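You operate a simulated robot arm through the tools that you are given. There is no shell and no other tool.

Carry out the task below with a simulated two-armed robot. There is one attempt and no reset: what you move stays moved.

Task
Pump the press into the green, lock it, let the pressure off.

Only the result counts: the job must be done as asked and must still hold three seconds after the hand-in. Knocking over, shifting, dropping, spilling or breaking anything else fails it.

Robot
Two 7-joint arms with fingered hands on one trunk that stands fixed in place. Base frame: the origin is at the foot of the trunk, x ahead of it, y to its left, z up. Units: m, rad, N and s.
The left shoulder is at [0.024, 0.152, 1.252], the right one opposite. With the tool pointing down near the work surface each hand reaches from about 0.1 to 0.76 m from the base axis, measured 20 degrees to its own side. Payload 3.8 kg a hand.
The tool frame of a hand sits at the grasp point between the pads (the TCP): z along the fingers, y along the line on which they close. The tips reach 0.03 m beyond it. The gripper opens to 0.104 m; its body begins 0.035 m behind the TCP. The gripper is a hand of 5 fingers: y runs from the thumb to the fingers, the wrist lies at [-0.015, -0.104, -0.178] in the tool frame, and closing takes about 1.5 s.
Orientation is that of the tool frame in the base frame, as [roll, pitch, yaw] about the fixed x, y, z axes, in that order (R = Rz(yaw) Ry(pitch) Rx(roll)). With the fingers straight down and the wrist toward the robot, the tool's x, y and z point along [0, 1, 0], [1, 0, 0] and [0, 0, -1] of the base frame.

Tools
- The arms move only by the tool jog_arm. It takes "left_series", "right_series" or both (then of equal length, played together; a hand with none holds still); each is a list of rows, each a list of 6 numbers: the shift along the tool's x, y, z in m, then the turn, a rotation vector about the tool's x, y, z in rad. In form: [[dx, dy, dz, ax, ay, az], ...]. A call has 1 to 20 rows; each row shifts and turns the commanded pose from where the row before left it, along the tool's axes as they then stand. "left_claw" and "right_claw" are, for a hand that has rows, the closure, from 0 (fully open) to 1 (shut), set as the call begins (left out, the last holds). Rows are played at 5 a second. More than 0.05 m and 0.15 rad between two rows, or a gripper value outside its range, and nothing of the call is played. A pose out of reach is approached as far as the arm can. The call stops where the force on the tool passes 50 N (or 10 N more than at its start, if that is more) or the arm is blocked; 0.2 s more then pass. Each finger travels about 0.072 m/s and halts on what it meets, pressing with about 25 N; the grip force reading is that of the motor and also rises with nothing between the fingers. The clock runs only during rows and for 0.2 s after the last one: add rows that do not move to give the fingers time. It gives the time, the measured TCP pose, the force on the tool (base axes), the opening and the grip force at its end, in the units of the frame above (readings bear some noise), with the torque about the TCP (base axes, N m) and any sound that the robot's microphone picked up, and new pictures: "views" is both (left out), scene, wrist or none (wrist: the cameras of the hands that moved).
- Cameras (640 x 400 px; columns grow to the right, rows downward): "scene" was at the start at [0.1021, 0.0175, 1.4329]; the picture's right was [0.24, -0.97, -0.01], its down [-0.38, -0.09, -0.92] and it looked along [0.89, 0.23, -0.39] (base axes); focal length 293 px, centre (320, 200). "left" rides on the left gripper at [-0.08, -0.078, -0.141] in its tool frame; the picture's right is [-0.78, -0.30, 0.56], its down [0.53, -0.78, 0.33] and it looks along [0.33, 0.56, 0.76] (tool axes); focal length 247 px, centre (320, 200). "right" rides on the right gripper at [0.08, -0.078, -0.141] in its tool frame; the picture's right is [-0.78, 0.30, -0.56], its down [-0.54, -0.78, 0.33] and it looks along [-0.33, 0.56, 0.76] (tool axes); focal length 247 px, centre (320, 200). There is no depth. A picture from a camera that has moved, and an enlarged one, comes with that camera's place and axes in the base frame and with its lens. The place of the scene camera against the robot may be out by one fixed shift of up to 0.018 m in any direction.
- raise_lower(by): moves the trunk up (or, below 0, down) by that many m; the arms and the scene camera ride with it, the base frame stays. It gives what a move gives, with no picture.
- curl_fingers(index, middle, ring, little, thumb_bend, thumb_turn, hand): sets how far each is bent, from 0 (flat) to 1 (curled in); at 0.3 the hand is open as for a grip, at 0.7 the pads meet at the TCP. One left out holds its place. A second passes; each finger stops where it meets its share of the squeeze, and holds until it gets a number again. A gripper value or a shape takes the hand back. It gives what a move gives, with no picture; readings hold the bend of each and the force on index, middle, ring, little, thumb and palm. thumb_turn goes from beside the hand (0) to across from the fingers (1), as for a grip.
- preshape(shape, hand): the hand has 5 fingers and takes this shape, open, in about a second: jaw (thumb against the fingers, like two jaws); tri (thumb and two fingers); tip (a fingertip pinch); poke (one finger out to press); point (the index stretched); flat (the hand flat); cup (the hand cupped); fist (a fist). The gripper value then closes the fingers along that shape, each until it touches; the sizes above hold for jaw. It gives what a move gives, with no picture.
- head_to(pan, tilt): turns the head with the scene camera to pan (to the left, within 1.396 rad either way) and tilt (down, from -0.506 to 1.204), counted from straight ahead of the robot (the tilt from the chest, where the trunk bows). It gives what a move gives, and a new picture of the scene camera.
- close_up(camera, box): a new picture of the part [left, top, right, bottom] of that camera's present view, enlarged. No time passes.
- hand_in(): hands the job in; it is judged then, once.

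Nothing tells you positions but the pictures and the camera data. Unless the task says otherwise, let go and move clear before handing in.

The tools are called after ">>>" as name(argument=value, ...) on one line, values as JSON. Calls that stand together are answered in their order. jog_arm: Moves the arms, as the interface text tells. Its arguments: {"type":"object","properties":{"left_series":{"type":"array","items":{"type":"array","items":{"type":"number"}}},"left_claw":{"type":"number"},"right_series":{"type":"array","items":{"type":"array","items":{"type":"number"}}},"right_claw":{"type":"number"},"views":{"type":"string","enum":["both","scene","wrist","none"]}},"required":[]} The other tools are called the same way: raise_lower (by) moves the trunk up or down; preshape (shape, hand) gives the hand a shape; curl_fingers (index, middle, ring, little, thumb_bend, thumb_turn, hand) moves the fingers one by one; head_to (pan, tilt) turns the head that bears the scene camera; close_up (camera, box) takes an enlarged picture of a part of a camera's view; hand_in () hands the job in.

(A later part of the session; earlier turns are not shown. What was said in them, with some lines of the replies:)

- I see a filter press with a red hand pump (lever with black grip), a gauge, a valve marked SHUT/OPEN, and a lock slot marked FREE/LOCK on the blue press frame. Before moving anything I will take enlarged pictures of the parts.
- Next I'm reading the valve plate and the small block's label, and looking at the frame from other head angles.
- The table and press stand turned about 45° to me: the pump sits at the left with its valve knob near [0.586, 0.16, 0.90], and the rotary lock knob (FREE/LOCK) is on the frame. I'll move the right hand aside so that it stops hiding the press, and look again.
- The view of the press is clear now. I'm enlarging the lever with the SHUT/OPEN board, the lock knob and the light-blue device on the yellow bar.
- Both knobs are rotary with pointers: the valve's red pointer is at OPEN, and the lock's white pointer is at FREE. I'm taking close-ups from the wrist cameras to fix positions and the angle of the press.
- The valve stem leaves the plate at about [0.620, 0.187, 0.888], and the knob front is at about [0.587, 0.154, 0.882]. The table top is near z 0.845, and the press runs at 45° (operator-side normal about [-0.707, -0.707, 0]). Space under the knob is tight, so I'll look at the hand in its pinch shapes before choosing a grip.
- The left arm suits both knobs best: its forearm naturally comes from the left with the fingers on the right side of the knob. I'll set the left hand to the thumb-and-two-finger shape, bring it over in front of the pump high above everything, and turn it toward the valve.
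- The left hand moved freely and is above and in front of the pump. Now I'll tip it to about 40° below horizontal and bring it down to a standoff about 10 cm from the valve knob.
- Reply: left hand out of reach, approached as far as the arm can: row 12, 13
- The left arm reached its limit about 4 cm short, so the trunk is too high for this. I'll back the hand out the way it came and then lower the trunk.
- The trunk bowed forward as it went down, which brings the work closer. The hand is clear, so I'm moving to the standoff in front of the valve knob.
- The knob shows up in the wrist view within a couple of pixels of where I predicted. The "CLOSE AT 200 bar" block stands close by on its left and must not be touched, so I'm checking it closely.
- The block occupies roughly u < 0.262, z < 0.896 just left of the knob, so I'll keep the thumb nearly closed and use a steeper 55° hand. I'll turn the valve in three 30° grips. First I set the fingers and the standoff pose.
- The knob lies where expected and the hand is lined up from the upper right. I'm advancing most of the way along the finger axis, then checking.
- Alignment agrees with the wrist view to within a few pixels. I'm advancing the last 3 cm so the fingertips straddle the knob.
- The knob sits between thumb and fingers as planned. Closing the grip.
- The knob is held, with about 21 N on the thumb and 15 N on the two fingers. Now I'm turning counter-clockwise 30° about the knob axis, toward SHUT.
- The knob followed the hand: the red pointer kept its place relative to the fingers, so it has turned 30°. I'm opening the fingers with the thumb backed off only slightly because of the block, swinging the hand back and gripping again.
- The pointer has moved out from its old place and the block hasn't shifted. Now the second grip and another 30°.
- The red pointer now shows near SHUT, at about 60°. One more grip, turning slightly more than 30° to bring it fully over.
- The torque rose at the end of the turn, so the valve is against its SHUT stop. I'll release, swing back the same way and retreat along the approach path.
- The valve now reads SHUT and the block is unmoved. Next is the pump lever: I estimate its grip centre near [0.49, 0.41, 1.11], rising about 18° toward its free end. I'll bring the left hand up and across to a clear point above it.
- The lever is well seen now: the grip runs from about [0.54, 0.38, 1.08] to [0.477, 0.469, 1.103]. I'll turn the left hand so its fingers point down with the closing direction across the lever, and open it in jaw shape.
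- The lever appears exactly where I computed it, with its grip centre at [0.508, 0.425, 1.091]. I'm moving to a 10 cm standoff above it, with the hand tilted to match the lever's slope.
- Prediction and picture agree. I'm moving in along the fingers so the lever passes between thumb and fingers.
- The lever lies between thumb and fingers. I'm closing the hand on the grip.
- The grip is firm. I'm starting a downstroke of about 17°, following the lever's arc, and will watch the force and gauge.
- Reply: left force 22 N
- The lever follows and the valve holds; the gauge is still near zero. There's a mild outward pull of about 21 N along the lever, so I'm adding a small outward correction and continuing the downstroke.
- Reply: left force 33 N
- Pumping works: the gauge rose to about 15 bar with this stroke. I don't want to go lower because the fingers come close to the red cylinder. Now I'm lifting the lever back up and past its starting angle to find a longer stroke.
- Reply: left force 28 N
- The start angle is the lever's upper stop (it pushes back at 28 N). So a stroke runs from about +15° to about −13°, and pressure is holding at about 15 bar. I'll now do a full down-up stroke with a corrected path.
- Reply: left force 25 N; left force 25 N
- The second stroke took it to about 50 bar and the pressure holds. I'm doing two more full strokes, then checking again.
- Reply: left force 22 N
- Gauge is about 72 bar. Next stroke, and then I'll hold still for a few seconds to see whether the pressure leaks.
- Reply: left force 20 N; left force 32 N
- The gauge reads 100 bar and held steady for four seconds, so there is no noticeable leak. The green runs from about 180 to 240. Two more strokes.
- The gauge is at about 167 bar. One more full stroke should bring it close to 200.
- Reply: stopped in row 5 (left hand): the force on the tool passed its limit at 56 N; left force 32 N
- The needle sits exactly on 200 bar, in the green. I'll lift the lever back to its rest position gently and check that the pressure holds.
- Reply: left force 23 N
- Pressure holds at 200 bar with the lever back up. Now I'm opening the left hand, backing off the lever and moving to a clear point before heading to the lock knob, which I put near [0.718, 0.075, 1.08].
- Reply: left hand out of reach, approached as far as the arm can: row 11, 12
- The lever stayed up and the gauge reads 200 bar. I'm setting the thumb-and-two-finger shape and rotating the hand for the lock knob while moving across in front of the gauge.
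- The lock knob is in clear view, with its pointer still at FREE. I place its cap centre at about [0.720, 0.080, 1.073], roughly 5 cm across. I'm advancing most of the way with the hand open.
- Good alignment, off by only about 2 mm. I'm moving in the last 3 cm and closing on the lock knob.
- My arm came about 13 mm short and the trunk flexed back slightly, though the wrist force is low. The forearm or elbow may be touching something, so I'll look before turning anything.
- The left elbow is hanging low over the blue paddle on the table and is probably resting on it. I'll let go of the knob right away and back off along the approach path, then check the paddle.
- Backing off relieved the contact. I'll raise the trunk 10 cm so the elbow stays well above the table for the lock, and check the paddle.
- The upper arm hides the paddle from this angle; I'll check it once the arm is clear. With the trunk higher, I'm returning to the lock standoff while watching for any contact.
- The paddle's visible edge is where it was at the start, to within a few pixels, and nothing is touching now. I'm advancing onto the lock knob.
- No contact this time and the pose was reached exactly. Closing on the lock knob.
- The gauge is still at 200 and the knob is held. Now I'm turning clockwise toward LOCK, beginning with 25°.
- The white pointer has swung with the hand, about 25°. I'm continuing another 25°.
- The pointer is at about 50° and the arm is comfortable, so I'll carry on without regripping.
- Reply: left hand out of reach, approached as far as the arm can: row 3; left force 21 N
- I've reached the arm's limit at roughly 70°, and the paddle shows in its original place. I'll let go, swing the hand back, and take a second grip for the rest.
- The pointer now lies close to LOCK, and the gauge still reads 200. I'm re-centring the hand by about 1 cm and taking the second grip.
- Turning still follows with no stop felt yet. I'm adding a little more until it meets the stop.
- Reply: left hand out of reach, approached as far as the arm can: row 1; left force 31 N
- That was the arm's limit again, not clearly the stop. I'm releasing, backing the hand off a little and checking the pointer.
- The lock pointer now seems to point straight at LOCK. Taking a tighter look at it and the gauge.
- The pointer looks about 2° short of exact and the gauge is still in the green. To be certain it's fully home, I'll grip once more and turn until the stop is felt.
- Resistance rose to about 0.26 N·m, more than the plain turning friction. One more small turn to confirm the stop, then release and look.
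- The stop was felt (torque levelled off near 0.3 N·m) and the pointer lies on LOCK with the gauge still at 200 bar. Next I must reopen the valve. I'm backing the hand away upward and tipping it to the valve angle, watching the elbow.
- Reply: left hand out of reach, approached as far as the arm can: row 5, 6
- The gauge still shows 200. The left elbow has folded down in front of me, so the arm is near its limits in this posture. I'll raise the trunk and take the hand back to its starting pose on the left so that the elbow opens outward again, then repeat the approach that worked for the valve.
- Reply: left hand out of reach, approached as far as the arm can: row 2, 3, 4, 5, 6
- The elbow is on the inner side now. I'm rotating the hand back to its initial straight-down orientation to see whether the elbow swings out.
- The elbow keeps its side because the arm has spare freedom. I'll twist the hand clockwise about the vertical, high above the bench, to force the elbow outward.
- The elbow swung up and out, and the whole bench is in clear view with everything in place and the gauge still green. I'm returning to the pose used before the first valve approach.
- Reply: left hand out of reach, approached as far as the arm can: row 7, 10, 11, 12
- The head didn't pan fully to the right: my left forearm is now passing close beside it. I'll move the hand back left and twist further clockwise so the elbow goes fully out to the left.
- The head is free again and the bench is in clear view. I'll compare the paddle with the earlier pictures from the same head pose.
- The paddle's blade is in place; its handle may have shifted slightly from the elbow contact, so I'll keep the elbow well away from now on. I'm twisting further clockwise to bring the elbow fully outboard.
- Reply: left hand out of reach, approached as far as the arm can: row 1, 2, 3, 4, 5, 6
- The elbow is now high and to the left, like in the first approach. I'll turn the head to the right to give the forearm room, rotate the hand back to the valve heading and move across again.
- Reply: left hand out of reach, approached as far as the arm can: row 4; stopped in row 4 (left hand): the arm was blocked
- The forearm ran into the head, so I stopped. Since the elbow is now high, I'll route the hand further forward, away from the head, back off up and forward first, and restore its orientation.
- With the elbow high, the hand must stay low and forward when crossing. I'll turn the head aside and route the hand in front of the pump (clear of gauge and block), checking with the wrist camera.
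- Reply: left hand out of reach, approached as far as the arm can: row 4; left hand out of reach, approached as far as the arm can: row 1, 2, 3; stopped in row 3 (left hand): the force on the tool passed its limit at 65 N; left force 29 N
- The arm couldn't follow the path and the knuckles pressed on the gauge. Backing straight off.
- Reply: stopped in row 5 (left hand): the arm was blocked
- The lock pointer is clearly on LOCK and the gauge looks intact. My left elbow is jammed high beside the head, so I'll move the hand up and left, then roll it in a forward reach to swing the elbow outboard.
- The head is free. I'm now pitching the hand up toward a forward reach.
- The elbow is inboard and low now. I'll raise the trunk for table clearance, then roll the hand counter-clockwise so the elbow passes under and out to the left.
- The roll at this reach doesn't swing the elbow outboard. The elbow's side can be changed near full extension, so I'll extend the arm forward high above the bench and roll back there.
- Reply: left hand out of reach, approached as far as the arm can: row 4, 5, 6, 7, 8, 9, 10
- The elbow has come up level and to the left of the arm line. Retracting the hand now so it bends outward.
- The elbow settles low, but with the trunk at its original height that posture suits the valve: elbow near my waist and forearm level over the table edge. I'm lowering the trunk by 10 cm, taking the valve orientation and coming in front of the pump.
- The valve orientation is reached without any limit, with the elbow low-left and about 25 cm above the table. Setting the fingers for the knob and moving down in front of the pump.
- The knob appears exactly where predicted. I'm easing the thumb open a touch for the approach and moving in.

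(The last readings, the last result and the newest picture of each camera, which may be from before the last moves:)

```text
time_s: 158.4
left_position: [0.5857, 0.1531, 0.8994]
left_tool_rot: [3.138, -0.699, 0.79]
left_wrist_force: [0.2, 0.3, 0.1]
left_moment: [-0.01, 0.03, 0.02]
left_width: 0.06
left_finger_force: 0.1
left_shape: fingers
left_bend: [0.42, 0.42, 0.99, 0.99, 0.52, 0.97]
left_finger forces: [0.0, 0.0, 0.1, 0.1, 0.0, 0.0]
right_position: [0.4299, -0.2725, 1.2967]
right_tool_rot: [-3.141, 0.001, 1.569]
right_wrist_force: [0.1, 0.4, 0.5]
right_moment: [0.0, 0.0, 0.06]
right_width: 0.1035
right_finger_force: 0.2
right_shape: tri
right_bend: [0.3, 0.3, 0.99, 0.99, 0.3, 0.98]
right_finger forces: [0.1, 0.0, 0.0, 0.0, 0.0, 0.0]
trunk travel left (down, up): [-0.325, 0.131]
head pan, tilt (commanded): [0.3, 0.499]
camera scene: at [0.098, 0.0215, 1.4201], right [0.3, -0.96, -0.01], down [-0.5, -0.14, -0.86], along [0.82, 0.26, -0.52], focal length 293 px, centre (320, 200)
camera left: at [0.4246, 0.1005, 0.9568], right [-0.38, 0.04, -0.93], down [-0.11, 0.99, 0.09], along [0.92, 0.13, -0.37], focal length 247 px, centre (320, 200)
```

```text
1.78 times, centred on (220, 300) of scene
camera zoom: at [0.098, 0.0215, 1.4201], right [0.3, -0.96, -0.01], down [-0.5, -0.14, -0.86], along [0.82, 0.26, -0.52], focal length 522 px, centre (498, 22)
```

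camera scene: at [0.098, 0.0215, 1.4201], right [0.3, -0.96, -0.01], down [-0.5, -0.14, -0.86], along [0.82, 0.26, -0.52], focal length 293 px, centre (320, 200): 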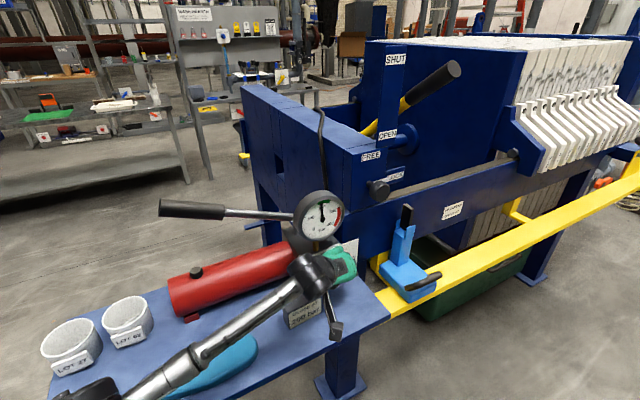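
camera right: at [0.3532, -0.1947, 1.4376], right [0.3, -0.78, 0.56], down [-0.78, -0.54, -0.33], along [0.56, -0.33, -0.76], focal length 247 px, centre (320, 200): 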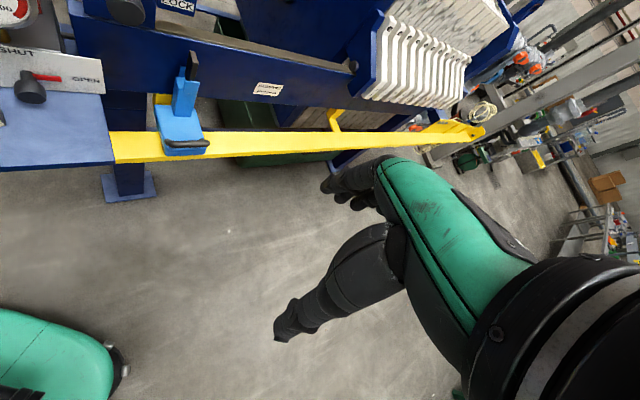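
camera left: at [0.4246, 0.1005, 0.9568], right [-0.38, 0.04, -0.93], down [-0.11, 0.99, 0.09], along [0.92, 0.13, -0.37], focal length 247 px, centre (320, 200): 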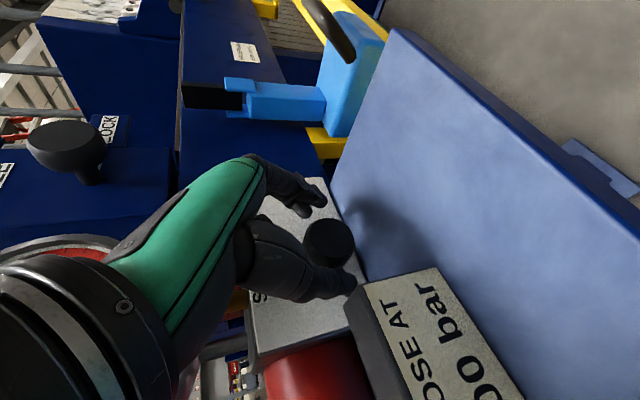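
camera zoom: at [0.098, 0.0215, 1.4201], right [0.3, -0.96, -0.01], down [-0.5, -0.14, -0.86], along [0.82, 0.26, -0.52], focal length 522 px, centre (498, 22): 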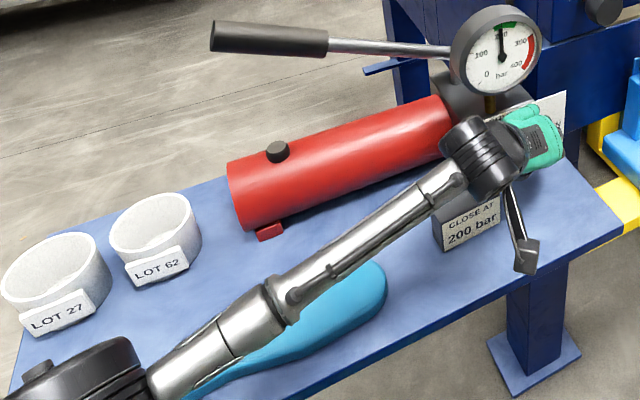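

All positioned. I'm swinging the open hand 10° counter-clockwise around the knob, gripping, and turning clockwise 30° toward OPEN.

>>> jog_arm(left_series=[[0, -0.0013, 0, -0.0668, 0, -0.0561], [0, -0.0013, 0, -0.0668, 0, -0.0561], [0, 0, 0, 0, 0, 0]], views="none")

>>> curl_fingers(hand="left", index=0.8, middle=0.8, thumb_bend=0.8)

>>> jog_arm(left_series=[[0, 0.002, 0, 0.1003, 0, 0.0842], [0, 0.002, 0, 0.1003, 0, 0.0842], [0, 0.002, 0, 0.1003, 0, 0.0842], [0, 0.002, 0, 0.1003, 0, 0.0842], [0, 0, 0, 0, 0, 0]], views="both")

>>> close_up(camera="left", box=[200, 130, 520, 330])

>>> close_up(camera="scene", box=[240, 180, 400, 320])

```text
time_s: 159.2
left_position: [0.585, 0.1551, 0.899]
left_tool_rot: [2.91, -0.686, 0.936]
left_wrist_force: [-0.8, 0.5, 0.0]
left_moment: [-0.02, 0.01, 0.02]
left_width: 0.0598
left_finger_force: 0.3
left_shape: fingers
left_bend: [0.42, 0.42, 0.99, 0.99, 0.52, 0.97]
left_finger forces: [0.1, 0.0, 0.0, 0.0, 0.0, 0.1]
right_position: [0.4305, -0.2735, 1.2983]
right_tool_rot: [-3.14, 0.0, 1.569]
right_wrist_force: [-0.3, 0.3, 0.2]
right_moment: [0.01, -0.03, 0.02]
right_width: 0.1039
right_finger_force: 0.1
right_shape: tri
right_bend: [0.3, 0.3, 0.99, 0.99, 0.3, 0.98]
right_finger forces: [0.0, 0.0, 0.0, 0.0, 0.0, 0.0]
trunk travel left (down, up): [-0.325, 0.131]
head pan, tilt (commanded): [0.3, 0.499]
```

```text
time_s: 160.2
left_position: [0.585, 0.1557, 0.8984]
left_tool_rot: [2.914, -0.683, 0.935]
left_wrist_force: [0.0, 8.2, -5.4]
left_moment: [0.19, 0.15, 0.04]
left_width: 0.0268
left_finger_force: 18.2
left_shape: fingers
left_bend: [0.59, 0.64, 0.99, 0.99, 0.63, 0.97]
left_finger forces: [7.9, 8.2, 0.0, 0.0, 20.4, 0.1]
right_position: [0.4312, -0.2705, 1.2967]
right_tool_rot: [-3.14, 0.002, 1.57]
right_wrist_force: [0.1, 0.8, -0.4]
right_moment: [0.01, -0.02, 0.02]
right_width: 0.1038
right_finger_force: 0.0
right_shape: tri
right_bend: [0.3, 0.3, 0.99, 0.99, 0.3, 0.98]
right_finger forces: [0.1, 0.0, 0.0, 0.0, 0.0, 0.1]
trunk travel left (down, up): [-0.325, 0.131]
head pan, tilt (commanded): [0.3, 0.499]
```

```text
time_s: 161.4
left_position: [0.5894, 0.1511, 0.8976]
left_tool_rot: [-2.699, -0.646, 0.509]
left_wrist_force: [2.3, 12.4, -9.6]
left_moment: [0.02, -0.03, -0.16]
left_width: 0.0268
left_finger_force: 20.0
left_shape: fingers
left_bend: [0.59, 0.65, 0.99, 0.99, 0.63, 0.96]
left_finger forces: [9.1, 9.5, 0.0, 0.0, 20.7, 0.1]
right_position: [0.4318, -0.27, 1.2968]
right_tool_rot: [-3.138, 0.003, 1.57]
right_wrist_force: [-0.5, -0.2, -0.1]
right_moment: [0.01, -0.01, -0.05]
right_width: 0.1036
right_finger_force: 0.1
right_shape: tri
right_bend: [0.3, 0.3, 0.99, 0.99, 0.3, 0.98]
right_finger forces: [0.0, 0.0, 0.0, 0.0, 0.0, 0.0]
trunk travel left (down, up): [-0.325, 0.131]
head pan, tilt (commanded): [0.3, 0.499]
camera scene: at [0.0998, 0.0246, 1.4198], right [0.3, -0.96, -0.01], down [-0.5, -0.14, -0.85], along [0.81, 0.26, -0.52], focal length 293 px, centre (320, 200)
camera left: at [0.4465, 0.0822, 0.9791], right [-0.59, 0.25, -0.77], down [-0.06, 0.94, 0.35], along [0.81, 0.25, -0.54], focal length 247 px, centre (320, 200)
```

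scene: 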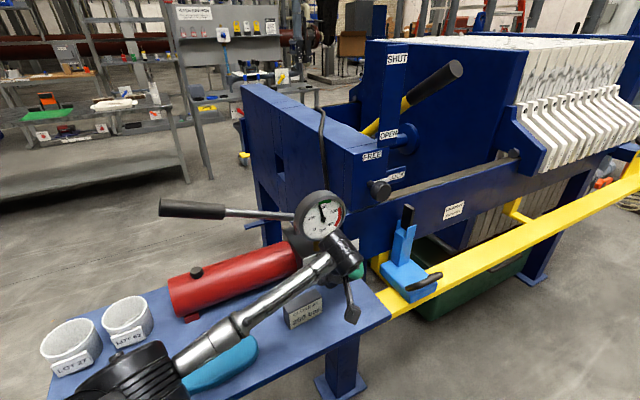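
left: 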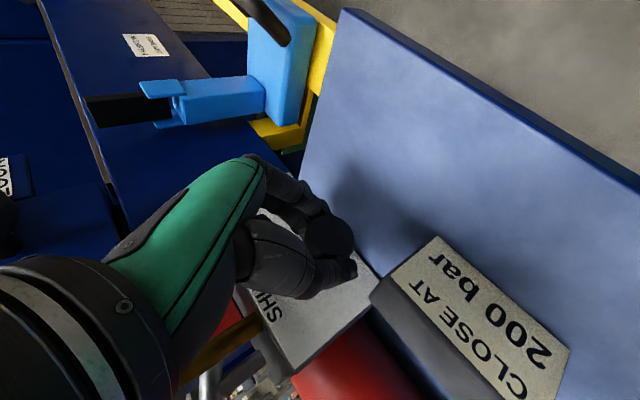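

```text
2.00 times, centred on (360, 230) of left
camera zoom: at [0.4465, 0.0822, 0.9791], right [-0.59, 0.25, -0.77], down [-0.06, 0.94, 0.35], along [0.81, 0.25, -0.54], focal length 494 px, centre (240, 140)
```

zoom: 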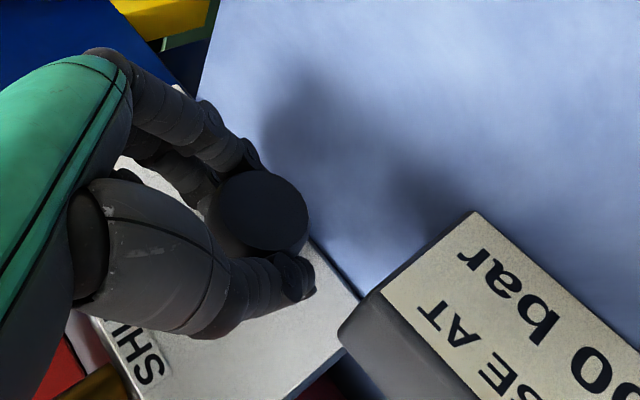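

```text
2.86 times, centred on (320, 250) of scene
camera zoom: at [0.0998, 0.0246, 1.4198], right [0.3, -0.96, -0.01], down [-0.5, -0.14, -0.85], along [0.81, 0.26, -0.52], focal length 838 px, centre (320, 57)
```

zoom: 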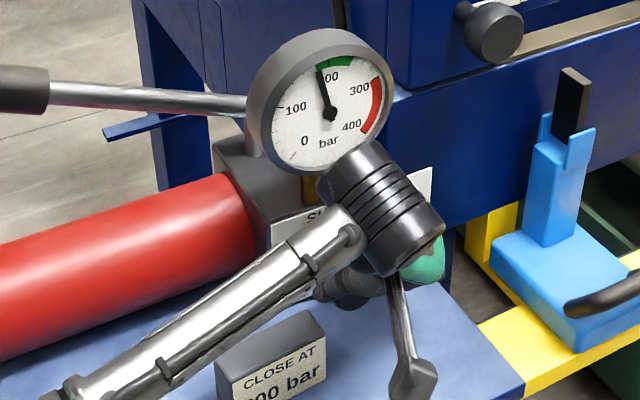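

The gauge has begun to fall, so the valve is cracking open. Releasing, swinging back, and repeating.

>>> curl_fingers(hand="left", index=0.45, middle=0.45, thumb_bend=0.55)

>>> jog_arm(left_series=[[0, -0.002, 0, -0.1003, 0, -0.0842], [0, -0.002, 0, -0.1003, 0, -0.0842], [0, -0.002, 0, -0.1003, 0, -0.0842], [0, -0.002, 0, -0.1003, 0, -0.0842], [0, 0, 0, 0, 0, 0]], views="none")

>>> curl_fingers(hand="left", index=0.8, middle=0.8, thumb_bend=0.8)

>>> jog_arm(left_series=[[0, 0.002, 0, 0.1003, 0, 0.0842], [0, 0.002, 0, 0.1003, 0, 0.0842], [0, 0.002, 0, 0.1003, 0, 0.0842], [0, 0.002, 0, 0.1003, 0, 0.0842], [0, 0, 0, 0, 0, 0]], views="both")

>>> close_up(camera="scene", box=[240, 180, 400, 320])

>>> close_up(camera="left", box=[200, 130, 520, 330])

```text
time_s: 162.4
left_position: [0.5899, 0.149, 0.9]
left_tool_rot: [-2.701, -0.649, 0.51]
left_wrist_force: [0.2, 0.2, 0.5]
left_moment: [-0.02, 0.0, 0.0]
left_width: 0.0522
left_finger_force: 0.0
left_shape: fingers
left_bend: [0.45, 0.45, 0.99, 0.99, 0.55, 0.97]
left_finger forces: [0.0, 0.1, 0.1, 0.0, 0.0, 0.0]
right_position: [0.4305, -0.2727, 1.2959]
right_tool_rot: [-3.139, 0.0, 1.57]
right_wrist_force: [0.2, 0.2, 0.4]
right_moment: [0.01, 0.0, 0.0]
right_width: 0.1037
right_finger_force: 0.2
right_shape: tri
right_bend: [0.3, 0.3, 0.99, 0.99, 0.3, 0.98]
right_finger forces: [0.1, 0.0, 0.0, 0.0, 0.0, 0.0]
trunk travel left (down, up): [-0.325, 0.131]
head pan, tilt (commanded): [0.3, 0.499]
```

```text
time_s: 163.6
left_position: [0.5849, 0.1552, 0.9004]
left_tool_rot: [2.911, -0.685, 0.935]
left_wrist_force: [0.2, -0.1, 0.8]
left_moment: [0.03, -0.02, 0.0]
left_width: 0.0525
left_finger_force: 0.0
left_shape: fingers
left_bend: [0.45, 0.45, 0.99, 0.99, 0.55, 0.97]
left_finger forces: [0.0, 0.0, 0.1, 0.0, 0.0, 0.1]
right_position: [0.4311, -0.2721, 1.2971]
right_tool_rot: [-3.139, -0.001, 1.571]
right_wrist_force: [0.0, -0.2, 0.1]
right_moment: [0.01, -0.01, -0.03]
right_width: 0.1038
right_finger_force: 0.1
right_shape: tri
right_bend: [0.3, 0.3, 0.99, 0.99, 0.3, 0.98]
right_finger forces: [0.0, 0.0, 0.0, 0.1, 0.1, 0.0]
trunk travel left (down, up): [-0.325, 0.131]
head pan, tilt (commanded): [0.3, 0.499]
```

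```text
time_s: 164.6
left_position: [0.5849, 0.1562, 0.8999]
left_tool_rot: [2.915, -0.685, 0.935]
left_wrist_force: [2.3, 8.3, -4.6]
left_moment: [0.09, 0.06, -0.02]
left_width: 0.0276
left_finger_force: 19.4
left_shape: fingers
left_bend: [0.59, 0.65, 0.99, 0.99, 0.63, 0.96]
left_finger forces: [8.3, 8.6, 0.0, 0.0, 21.3, 0.0]
right_position: [0.4305, -0.2703, 1.2966]
right_tool_rot: [-3.138, 0.002, 1.57]
right_wrist_force: [0.5, -0.7, -0.9]
right_moment: [-0.01, 0.01, 0.01]
right_width: 0.1035
right_finger_force: 0.0
right_shape: tri
right_bend: [0.3, 0.3, 0.99, 0.99, 0.3, 0.98]
right_finger forces: [0.0, 0.0, 0.1, 0.1, 0.0, 0.0]
trunk travel left (down, up): [-0.325, 0.131]
head pan, tilt (commanded): [0.3, 0.499]
```

```text
time_s: 165.8
left_position: [0.5903, 0.1509, 0.9002]
left_tool_rot: [-2.698, -0.645, 0.511]
left_wrist_force: [2.9, 10.2, -8.7]
left_moment: [0.03, -0.01, -0.1]
left_width: 0.028
left_finger_force: 19.0
left_shape: fingers
left_bend: [0.58, 0.65, 0.99, 0.99, 0.63, 0.96]
left_finger forces: [9.3, 9.5, 0.0, 0.0, 19.3, 0.1]
right_position: [0.4324, -0.2704, 1.2964]
right_tool_rot: [-3.137, 0.003, 1.568]
right_wrist_force: [1.3, 0.2, 0.0]
right_moment: [-0.02, 0.0, -0.01]
right_width: 0.1037
right_finger_force: 0.1
right_shape: tri
right_bend: [0.3, 0.3, 0.99, 0.99, 0.3, 0.98]
right_finger forces: [0.0, 0.0, 0.0, 0.0, 0.1, 0.0]
trunk travel left (down, up): [-0.325, 0.131]
head pan, tilt (commanded): [0.3, 0.499]
camera scene: at [0.0999, 0.0243, 1.4198], right [0.3, -0.96, -0.01], down [-0.5, -0.14, -0.85], along [0.81, 0.26, -0.52], focal length 293 px, centre (320, 200)
camera left: at [0.4468, 0.0817, 0.9806], right [-0.59, 0.25, -0.77], down [-0.06, 0.94, 0.35], along [0.81, 0.25, -0.54], focal length 247 px, centre (320, 200)
```

scene: 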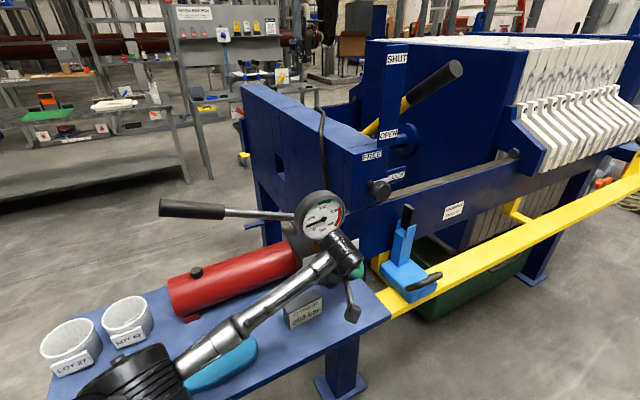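
left: 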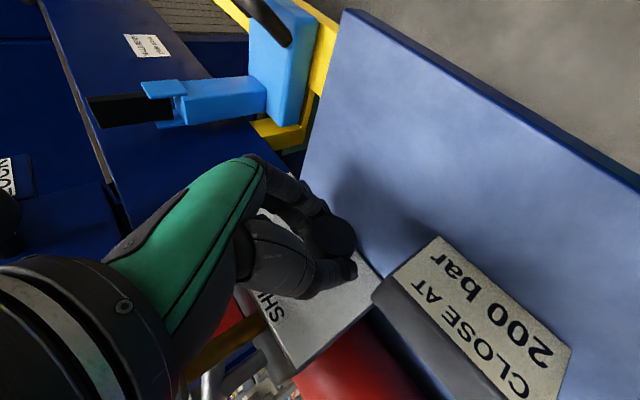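

```text
2.86 times, centred on (320, 250) of scene
camera zoom: at [0.0999, 0.0243, 1.4198], right [0.3, -0.96, -0.01], down [-0.5, -0.14, -0.85], along [0.81, 0.26, -0.52], focal length 838 px, centre (320, 57)
```

zoom: 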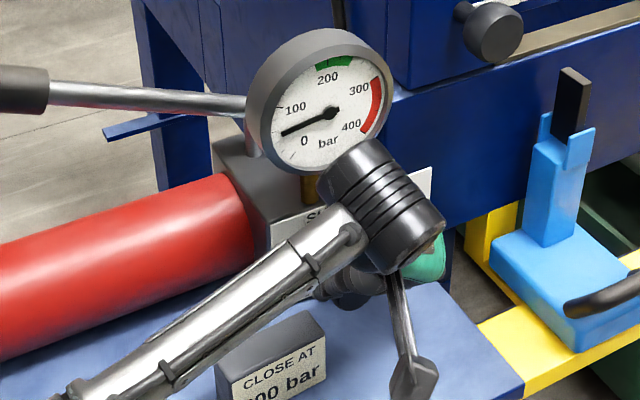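

```text
2.00 times, centred on (360, 230) of left
camera zoom: at [0.4468, 0.0817, 0.9806], right [-0.59, 0.25, -0.77], down [-0.06, 0.94, 0.35], along [0.81, 0.25, -0.54], focal length 494 px, centre (240, 140)
```

zoom: 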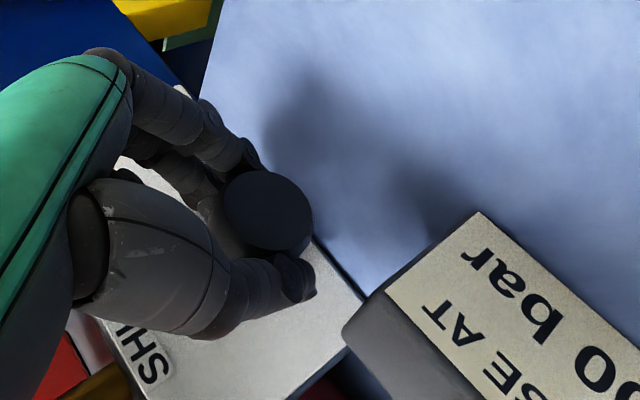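

The gauge has dropped to about 40 bar and is still falling. One more turn to bring the valve fully to OPEN.

>>> curl_fingers(hand="left", index=0.45, middle=0.45, thumb_bend=0.55)

>>> jog_arm(left_series=[[0, -0.002, 0, -0.1003, 0, -0.0842], [0, -0.002, 0, -0.1003, 0, -0.0842], [0, -0.002, 0, -0.1003, 0, -0.0842], [0, -0.002, 0, -0.1003, 0, -0.0842], [0, 0, 0, 0, 0, 0]], views="none")

>>> curl_fingers(hand="left", index=0.8, middle=0.8, thumb_bend=0.8)

>>> jog_arm(left_series=[[0, 0.002, 0, 0.1003, 0, 0.0842], [0, 0.002, 0, 0.1003, 0, 0.0842], [0, 0.002, 0, 0.1003, 0, 0.0842], [0, 0.002, 0, 0.1003, 0, 0.0842], [0, 0.0008, 0, 0.04, 0, 0.0336], [0, 0, 0, 0, 0, 0]], views="both")

>>> close_up(camera="scene", box=[240, 180, 400, 320])

>>> close_up(camera="left", box=[200, 130, 520, 330])

```text
time_s: 166.8
left_position: [0.59, 0.1479, 0.9016]
left_tool_rot: [-2.702, -0.648, 0.508]
left_wrist_force: [-0.2, 0.4, 0.0]
left_moment: [-0.03, 0.0, -0.01]
left_width: 0.0523
left_finger_force: 0.0
left_shape: fingers
left_bend: [0.45, 0.45, 0.99, 0.99, 0.55, 0.97]
left_finger forces: [0.0, 0.0, 0.0, 0.0, 0.0, 0.0]
right_position: [0.4298, -0.2724, 1.2969]
right_tool_rot: [-3.14, 0.001, 1.569]
right_wrist_force: [-0.2, 0.0, -0.3]
right_moment: [0.01, 0.0, 0.03]
right_width: 0.1039
right_finger_force: 0.0
right_shape: tri
right_bend: [0.3, 0.3, 0.99, 0.99, 0.3, 0.98]
right_finger forces: [0.0, 0.0, 0.0, 0.0, 0.1, 0.0]
trunk travel left (down, up): [-0.325, 0.131]
head pan, tilt (commanded): [0.3, 0.499]
```

```text
time_s: 168.0
left_position: [0.5832, 0.1544, 0.9027]
left_tool_rot: [2.909, -0.685, 0.935]
left_wrist_force: [0.2, 1.3, -0.2]
left_moment: [0.02, -0.01, 0.02]
left_width: 0.0524
left_finger_force: 0.2
left_shape: fingers
left_bend: [0.45, 0.45, 0.99, 0.99, 0.55, 0.97]
left_finger forces: [0.0, 0.0, 0.1, 0.0, 0.4, 0.0]
right_position: [0.4317, -0.2725, 1.2981]
right_tool_rot: [-3.139, 0.0, 1.569]
right_wrist_force: [-0.3, 0.4, -0.4]
right_moment: [-0.03, 0.03, 0.02]
right_width: 0.1035
right_finger_force: 0.0
right_shape: tri
right_bend: [0.3, 0.3, 0.99, 0.99, 0.3, 0.98]
right_finger forces: [0.0, 0.0, 0.0, 0.1, 0.0, 0.0]
trunk travel left (down, up): [-0.325, 0.131]
head pan, tilt (commanded): [0.3, 0.499]
```

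```text
time_s: 169.0
left_position: [0.5845, 0.1555, 0.9022]
left_tool_rot: [2.913, -0.684, 0.935]
left_wrist_force: [0.0, 9.4, -5.1]
left_moment: [0.1, 0.02, 0.03]
left_width: 0.0292
left_finger_force: 19.3
left_shape: fingers
left_bend: [0.58, 0.66, 0.99, 0.99, 0.62, 0.96]
left_finger forces: [8.4, 8.1, 0.0, 0.0, 21.3, 0.1]
right_position: [0.431, -0.2701, 1.2964]
right_tool_rot: [-3.14, 0.002, 1.57]
right_wrist_force: [0.0, 0.4, 0.3]
right_moment: [0.0, 0.01, 0.0]
right_width: 0.1035
right_finger_force: 0.0
right_shape: tri
right_bend: [0.3, 0.3, 0.99, 0.99, 0.3, 0.98]
right_finger forces: [0.0, 0.0, 0.0, 0.0, 0.0, 0.0]
trunk travel left (down, up): [-0.325, 0.131]
head pan, tilt (commanded): [0.3, 0.499]
```

```text
time_s: 170.4
left_position: [0.5926, 0.1502, 0.9008]
left_tool_rot: [-2.636, -0.63, 0.473]
left_wrist_force: [3.6, 9.8, -7.6]
left_moment: [-0.01, 0.01, -0.14]
left_width: 0.0291
left_finger_force: 19.4
left_shape: fingers
left_bend: [0.58, 0.66, 0.99, 0.99, 0.62, 0.96]
left_finger forces: [9.6, 9.9, 0.0, 0.0, 19.5, 0.0]
right_position: [0.4315, -0.2697, 1.2962]
right_tool_rot: [-3.137, 0.004, 1.569]
right_wrist_force: [1.1, -0.1, -0.4]
right_moment: [0.01, 0.01, 0.0]
right_width: 0.1038
right_finger_force: 0.2
right_shape: tri
right_bend: [0.3, 0.3, 0.99, 0.99, 0.3, 0.98]
right_finger forces: [0.0, 0.0, 0.1, 0.1, 0.0, 0.1]
trunk travel left (down, up): [-0.325, 0.131]
head pan, tilt (commanded): [0.3, 0.499]
camera scene: at [0.1001, 0.024, 1.4198], right [0.3, -0.96, -0.01], down [-0.5, -0.14, -0.85], along [0.81, 0.26, -0.52], focal length 293 px, centre (320, 200)
camera left: at [0.4503, 0.078, 0.9839], right [-0.62, 0.28, -0.74], down [-0.04, 0.92, 0.38], along [0.79, 0.27, -0.56], focal length 247 px, centre (320, 200)
```

scene: 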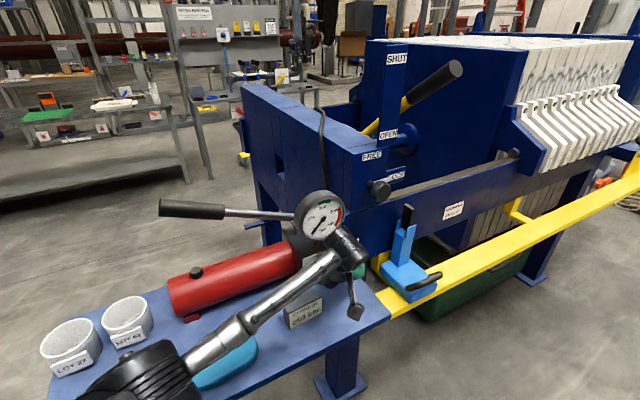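
left: 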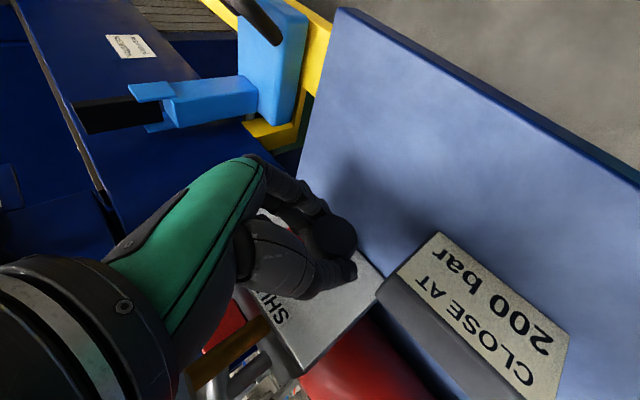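

```text
2.86 times, centred on (320, 250) of scene
camera zoom: at [0.1001, 0.024, 1.4198], right [0.3, -0.96, -0.01], down [-0.5, -0.14, -0.85], along [0.81, 0.26, -0.52], focal length 838 px, centre (320, 57)
```

zoom: 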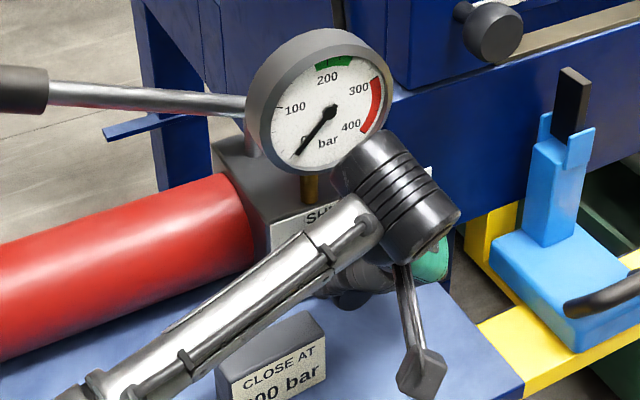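

```text
2.00 times, centred on (360, 230) of left
camera zoom: at [0.4503, 0.078, 0.9839], right [-0.62, 0.28, -0.74], down [-0.04, 0.92, 0.38], along [0.79, 0.27, -0.56], focal length 494 px, centre (240, 140)
```

zoom: 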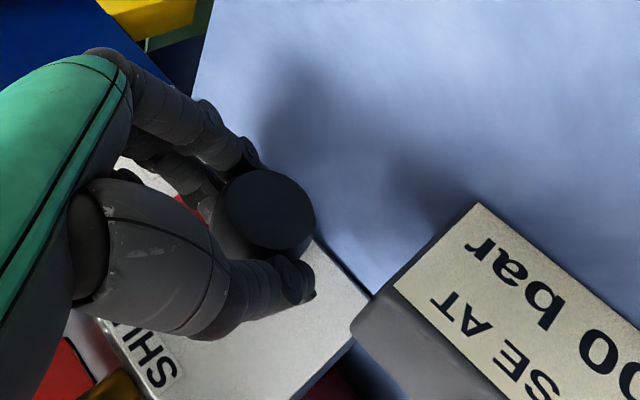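

The gauge reads zero. I'm adding a little more turn to be sure the valve sits at OPEN, then releasing.

>>> jog_arm(left_series=[[0, 0.0015, 0, 0.08, 0, 0.0673], [0, 0, 0, 0, 0, 0]], views="none")

>>> curl_fingers(hand="left", index=0.47, middle=0.47, thumb_bend=0.55)

>>> jog_arm(left_series=[[0, -0.0015, 0, -0.08, 0, -0.0673], [0, -0.0008, 0, -0.04, 0, -0.0336], [0, -0.002, 0, -0.1003, 0, -0.0842], [0, -0.002, 0, -0.1003, 0, -0.0842], [0, 0, -0.025, 0, 0, 0], [0, 0, -0.03, 0, 0, 0], [0, 0, -0.03, 0, 0, 0]], views="both")

>>> close_up(camera="left", box=[240, 150, 480, 300])

```text
time_s: 171.0
left_position: [0.5921, 0.1486, 0.8996]
left_tool_rot: [-2.515, -0.595, 0.4]
left_wrist_force: [4.4, 10.0, -6.6]
left_moment: [0.02, 0.05, -0.13]
left_width: 0.0294
left_finger_force: 19.6
left_shape: fingers
left_bend: [0.58, 0.65, 0.99, 0.99, 0.63, 0.96]
left_finger forces: [9.9, 10.6, 0.0, 0.0, 18.4, 0.0]
right_position: [0.4322, -0.2698, 1.2974]
right_tool_rot: [-3.138, 0.002, 1.57]
right_wrist_force: [0.5, -0.8, 0.8]
right_moment: [0.0, 0.01, 0.0]
right_width: 0.1035
right_finger_force: 0.0
right_shape: tri
right_bend: [0.3, 0.3, 0.99, 0.99, 0.3, 0.98]
right_finger forces: [0.1, 0.0, 0.0, 0.0, 0.0, 0.0]
trunk travel left (down, up): [-0.325, 0.131]
head pan, tilt (commanded): [0.3, 0.499]
```

```text
time_s: 172.0
left_position: [0.5914, 0.147, 0.9016]
left_tool_rot: [-2.518, -0.597, 0.402]
left_wrist_force: [0.5, 0.9, 0.8]
left_moment: [0.03, -0.04, 0.01]
left_width: 0.0494
left_finger_force: 0.1
left_shape: fingers
left_bend: [0.47, 0.47, 0.99, 0.99, 0.55, 0.97]
left_finger forces: [0.0, 0.0, 0.0, 0.1, 0.0, 0.0]
right_position: [0.4307, -0.272, 1.2972]
right_tool_rot: [-3.139, -0.001, 1.569]
right_wrist_force: [0.4, -0.3, 0.9]
right_moment: [0.01, -0.01, 0.01]
right_width: 0.1035
right_finger_force: 0.1
right_shape: tri
right_bend: [0.3, 0.3, 0.99, 0.99, 0.3, 0.98]
right_finger forces: [0.0, 0.0, 0.0, 0.0, 0.0, 0.0]
trunk travel left (down, up): [-0.325, 0.131]
head pan, tilt (commanded): [0.3, 0.499]
```

```text
time_s: 173.6
left_position: [0.5526, 0.1093, 0.9679]
left_tool_rot: [-3.03, -0.694, 0.716]
left_wrist_force: [-0.2, -0.4, 0.0]
left_moment: [-0.01, 0.01, -0.04]
left_width: 0.0496
left_finger_force: 0.1
left_shape: fingers
left_bend: [0.47, 0.47, 0.99, 0.99, 0.55, 0.97]
left_finger forces: [0.0, 0.0, 0.1, 0.0, 0.0, 0.0]
right_position: [0.4298, -0.2731, 1.2973]
right_tool_rot: [-3.139, 0.002, 1.569]
right_wrist_force: [0.5, 0.6, -0.4]
right_moment: [-0.01, -0.01, 0.01]
right_width: 0.1037
right_finger_force: 0.1
right_shape: tri
right_bend: [0.3, 0.3, 0.99, 0.99, 0.3, 0.98]
right_finger forces: [0.0, 0.1, 0.0, 0.1, 0.0, 0.1]
trunk travel left (down, up): [-0.325, 0.131]
head pan, tilt (commanded): [0.3, 0.499]
camera scene: at [0.0977, 0.0214, 1.4201], right [0.3, -0.96, -0.01], down [-0.5, -0.14, -0.86], along [0.82, 0.26, -0.52], focal length 293 px, centre (320, 200)
camera left: at [0.3945, 0.0525, 1.0321], right [-0.43, 0.1, -0.9], down [-0.1, 0.98, 0.16], along [0.9, 0.16, -0.41], focal length 247 px, centre (320, 200)
```

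scene: 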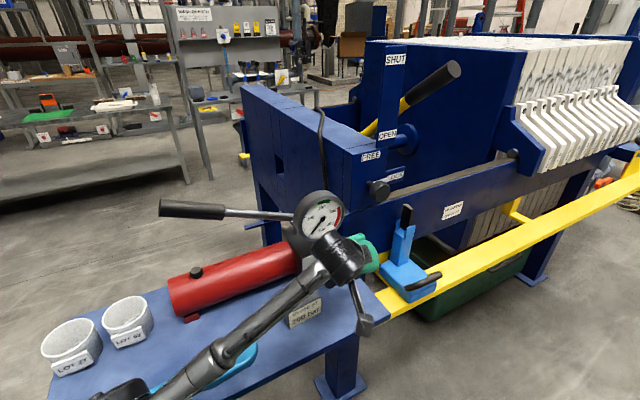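
left: 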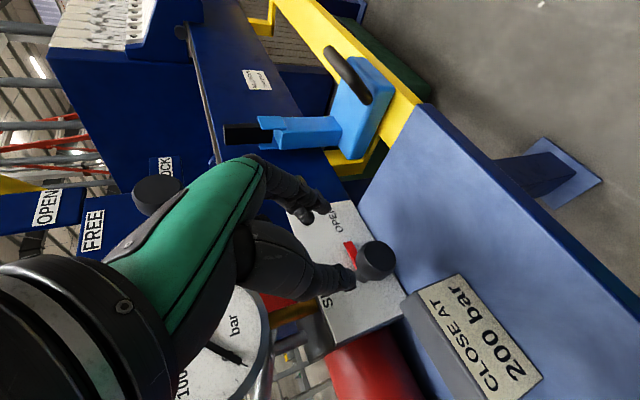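

```text
2.67 times, centred on (360, 225) of left
camera zoom: at [0.3945, 0.0525, 1.0321], right [-0.43, 0.1, -0.9], down [-0.1, 0.98, 0.16], along [0.9, 0.16, -0.41], focal length 659 px, centre (213, 133)
```

zoom: 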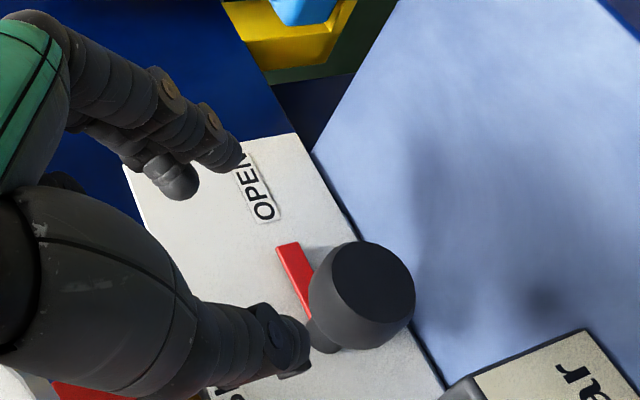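

The pointer is back at exactly the angle it had at OPEN originally, and the gauge reads 0. I'm withdrawing the left hand along the path it came by.

>>> jog_arm(left_series=[[0.0028, -0.0055, -0.0334, 0, 0, 0], [0.0028, -0.0055, -0.0334, 0, 0, 0], [0.0028, -0.0055, -0.0334, 0, 0, 0], [0.0309, -0.0222, -0.0235, 0, 0, 0], [0.0309, -0.0222, -0.0235, 0, 0, 0], [0.0309, -0.0222, -0.0235, 0, 0, 0], [0.0309, -0.0222, -0.0235, 0, 0, 0]], views="both")

>>> close_up(camera="scene", box=[240, 140, 420, 320])

>>> close_up(camera="left", box=[240, 80, 560, 280])

```text
time_s: 175.2
left_position: [0.4757, 0.1524, 1.2103]
left_tool_rot: [-3.031, -0.694, 0.715]
left_wrist_force: [0.0, 0.7, 0.4]
left_moment: [0.02, 0.0, -0.02]
left_width: 0.0497
left_finger_force: 0.0
left_shape: fingers
left_bend: [0.47, 0.47, 0.99, 0.99, 0.55, 0.97]
left_finger forces: [0.0, 0.0, 0.0, 0.0, 0.0, 0.0]
right_position: [0.4295, -0.2714, 1.2965]
right_tool_rot: [-3.14, 0.001, 1.569]
right_wrist_force: [-0.1, -0.2, -0.1]
right_moment: [-0.02, -0.05, -0.01]
right_width: 0.1038
right_finger_force: 0.0
right_shape: tri
right_bend: [0.3, 0.3, 0.99, 0.99, 0.3, 0.98]
right_finger forces: [0.1, 0.1, 0.0, 0.0, 0.1, 0.0]
trunk travel left (down, up): [-0.325, 0.131]
head pan, tilt (commanded): [0.3, 0.499]
camera scene: at [0.0979, 0.0221, 1.4201], right [0.3, -0.96, -0.01], down [-0.5, -0.14, -0.86], along [0.82, 0.26, -0.52], focal length 293 px, centre (320, 200)
camera left: at [0.3179, 0.0966, 1.2743], right [-0.43, 0.1, -0.9], down [-0.1, 0.98, 0.15], along [0.9, 0.16, -0.42], focal length 247 px, centre (320, 200)
```

scene: 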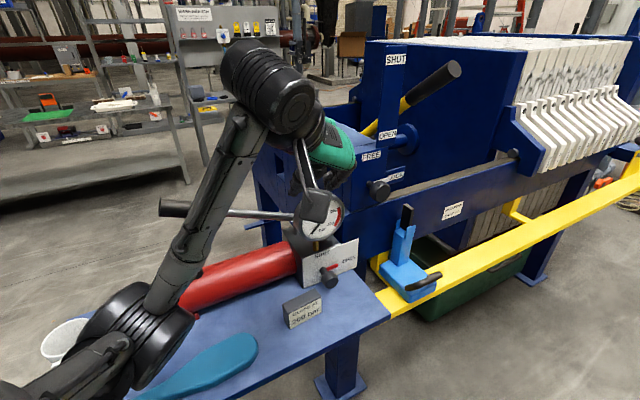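
left: 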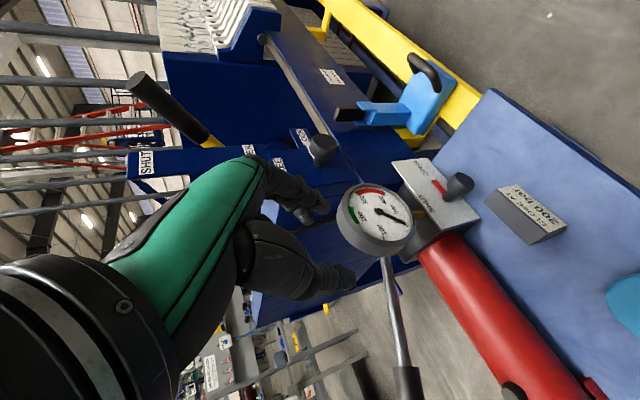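

```text
2.22 times, centred on (330, 230) of scene
camera zoom: at [0.0979, 0.0221, 1.4201], right [0.3, -0.96, -0.01], down [-0.5, -0.14, -0.86], along [0.82, 0.26, -0.52], focal length 652 px, centre (298, 133)
```

zoom: 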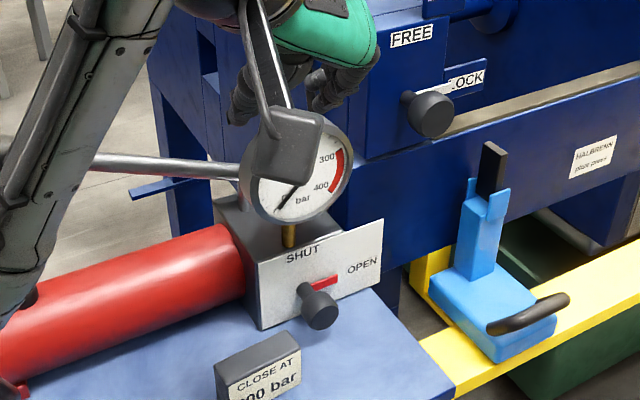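

```text
2.00 times, centred on (400, 180) of left
camera zoom: at [0.3179, 0.0966, 1.2743], right [-0.43, 0.1, -0.9], down [-0.1, 0.98, 0.15], along [0.9, 0.16, -0.42], focal length 494 px, centre (160, 240)
```

zoom: 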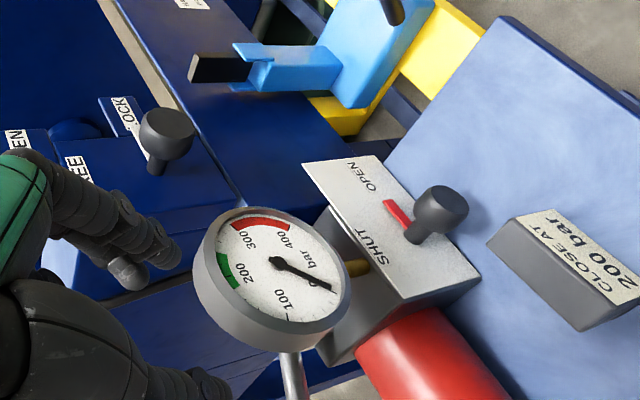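

The end state is visible in both views: lock pointer on LOCK, valve at OPEN, gauge at 0, lever at rest and the block in place. I'll lift the arms clear with the trunk and take a final look.

>>> raise_lower(by=0.08)

>>> head_to(pan=0.15, tilt=0.6)

>>> close_up(camera="scene", box=[160, 100, 400, 300])

```text
time_s: 176.4
left_position: [0.476, 0.1527, 1.29]
left_tool_rot: [-3.029, -0.694, 0.714]
left_wrist_force: [0.9, -0.9, 0.5]
left_moment: [0.0, 0.0, 0.0]
left_width: 0.0497
left_finger_force: 0.1
left_shape: fingers
left_bend: [0.47, 0.47, 0.99, 0.99, 0.55, 0.97]
left_finger forces: [0.0, 0.1, 0.0, 0.0, 0.1, 0.0]
right_position: [0.4304, -0.272, 1.3776]
right_tool_rot: [-3.139, 0.0, 1.569]
right_wrist_force: [-0.4, -0.7, 1.0]
right_moment: [-0.02, 0.01, 0.0]
right_width: 0.1039
right_finger_force: 0.1
right_shape: tri
right_bend: [0.3, 0.3, 0.99, 0.99, 0.3, 0.98]
right_finger forces: [0.0, 0.1, 0.0, 0.1, 0.0, 0.0]
trunk travel left (down, up): [-0.405, 0.051]
head pan, tilt (commanded): [0.3, 0.499]
```

```text
time_s: 177.1
left_position: [0.4754, 0.1523, 1.2895]
left_tool_rot: [-3.029, -0.696, 0.714]
left_wrist_force: [-0.1, 0.4, 1.0]
left_moment: [-0.02, -0.01, 0.04]
left_width: 0.0497
left_finger_force: 0.0
left_shape: fingers
left_bend: [0.47, 0.47, 0.99, 0.99, 0.55, 0.97]
left_finger forces: [0.0, 0.1, 0.0, 0.0, 0.0, 0.0]
right_position: [0.4308, -0.2727, 1.3773]
right_tool_rot: [-3.141, -0.002, 1.569]
right_wrist_force: [0.6, -0.6, 0.3]
right_moment: [0.01, 0.01, -0.02]
right_width: 0.1039
right_finger_force: 0.1
right_shape: tri
right_bend: [0.3, 0.3, 0.99, 0.99, 0.3, 0.98]
right_finger forces: [0.0, 0.0, 0.0, 0.0, 0.0, 0.0]
trunk travel left (down, up): [-0.405, 0.051]
head pan, tilt (commanded): [0.15, 0.6]
camera scene: at [0.0812, 0.008, 1.497], right [0.15, -0.99, 0.0], down [-0.57, -0.08, -0.82], along [0.81, 0.12, -0.57], focal length 293 px, centre (320, 200)
```

scene: 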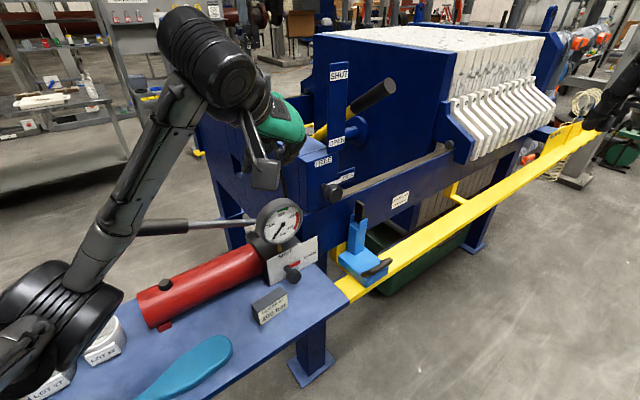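

```text
2.00 times, centred on (280, 200) of scene
camera zoom: at [0.0812, 0.008, 1.497], right [0.15, -0.99, 0.0], down [-0.57, -0.08, -0.82], along [0.81, 0.12, -0.57], focal length 587 px, centre (400, 200)
```

zoom: 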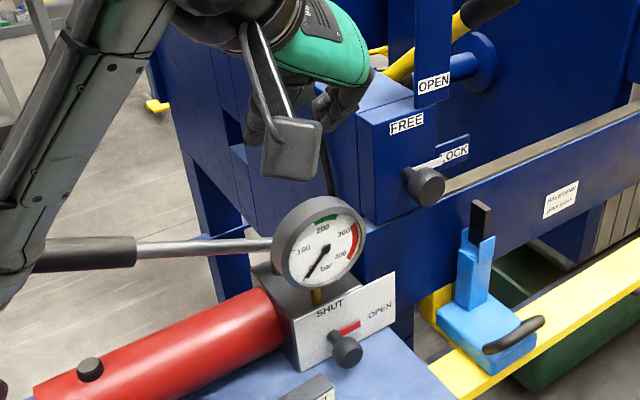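

The press was pumped to 200 bar, in the green. It was then locked and the pressure released: the gauge is at 0, the valve is at OPEN, and both hands are clear. Handing in.

>>> hand_in()

```text
The job is handed in.
```

The press is locked and the pressure is off. I pumped it to 200 bar, which is in the green and matches the "CLOSE AT 200 bar" sign. I turned the lock to LOCK while it was at that pressure, then opened the valve. The gauge now reads 0, the lock pointer is on LOCK, the valve is at OPEN, and both hands are clear.

Two things happened along the way that could count against the result:

- **Paddle:** my left elbow rested on the blue paddle while I first reached for the lock. The blade looks unmoved, but the handle end may have shifted by about 1–2 cm, judging by eye. I did not try to push it back.
- **Gauge:** while I was moving back toward the valve, my knuckles pressed on the gauge and the arm stopped at 65 N. It looks undamaged and read normally down to zero afterwards.

The block, the cups and the blue carriage on the yellow bar look where they started. The lever is back at its rest position.
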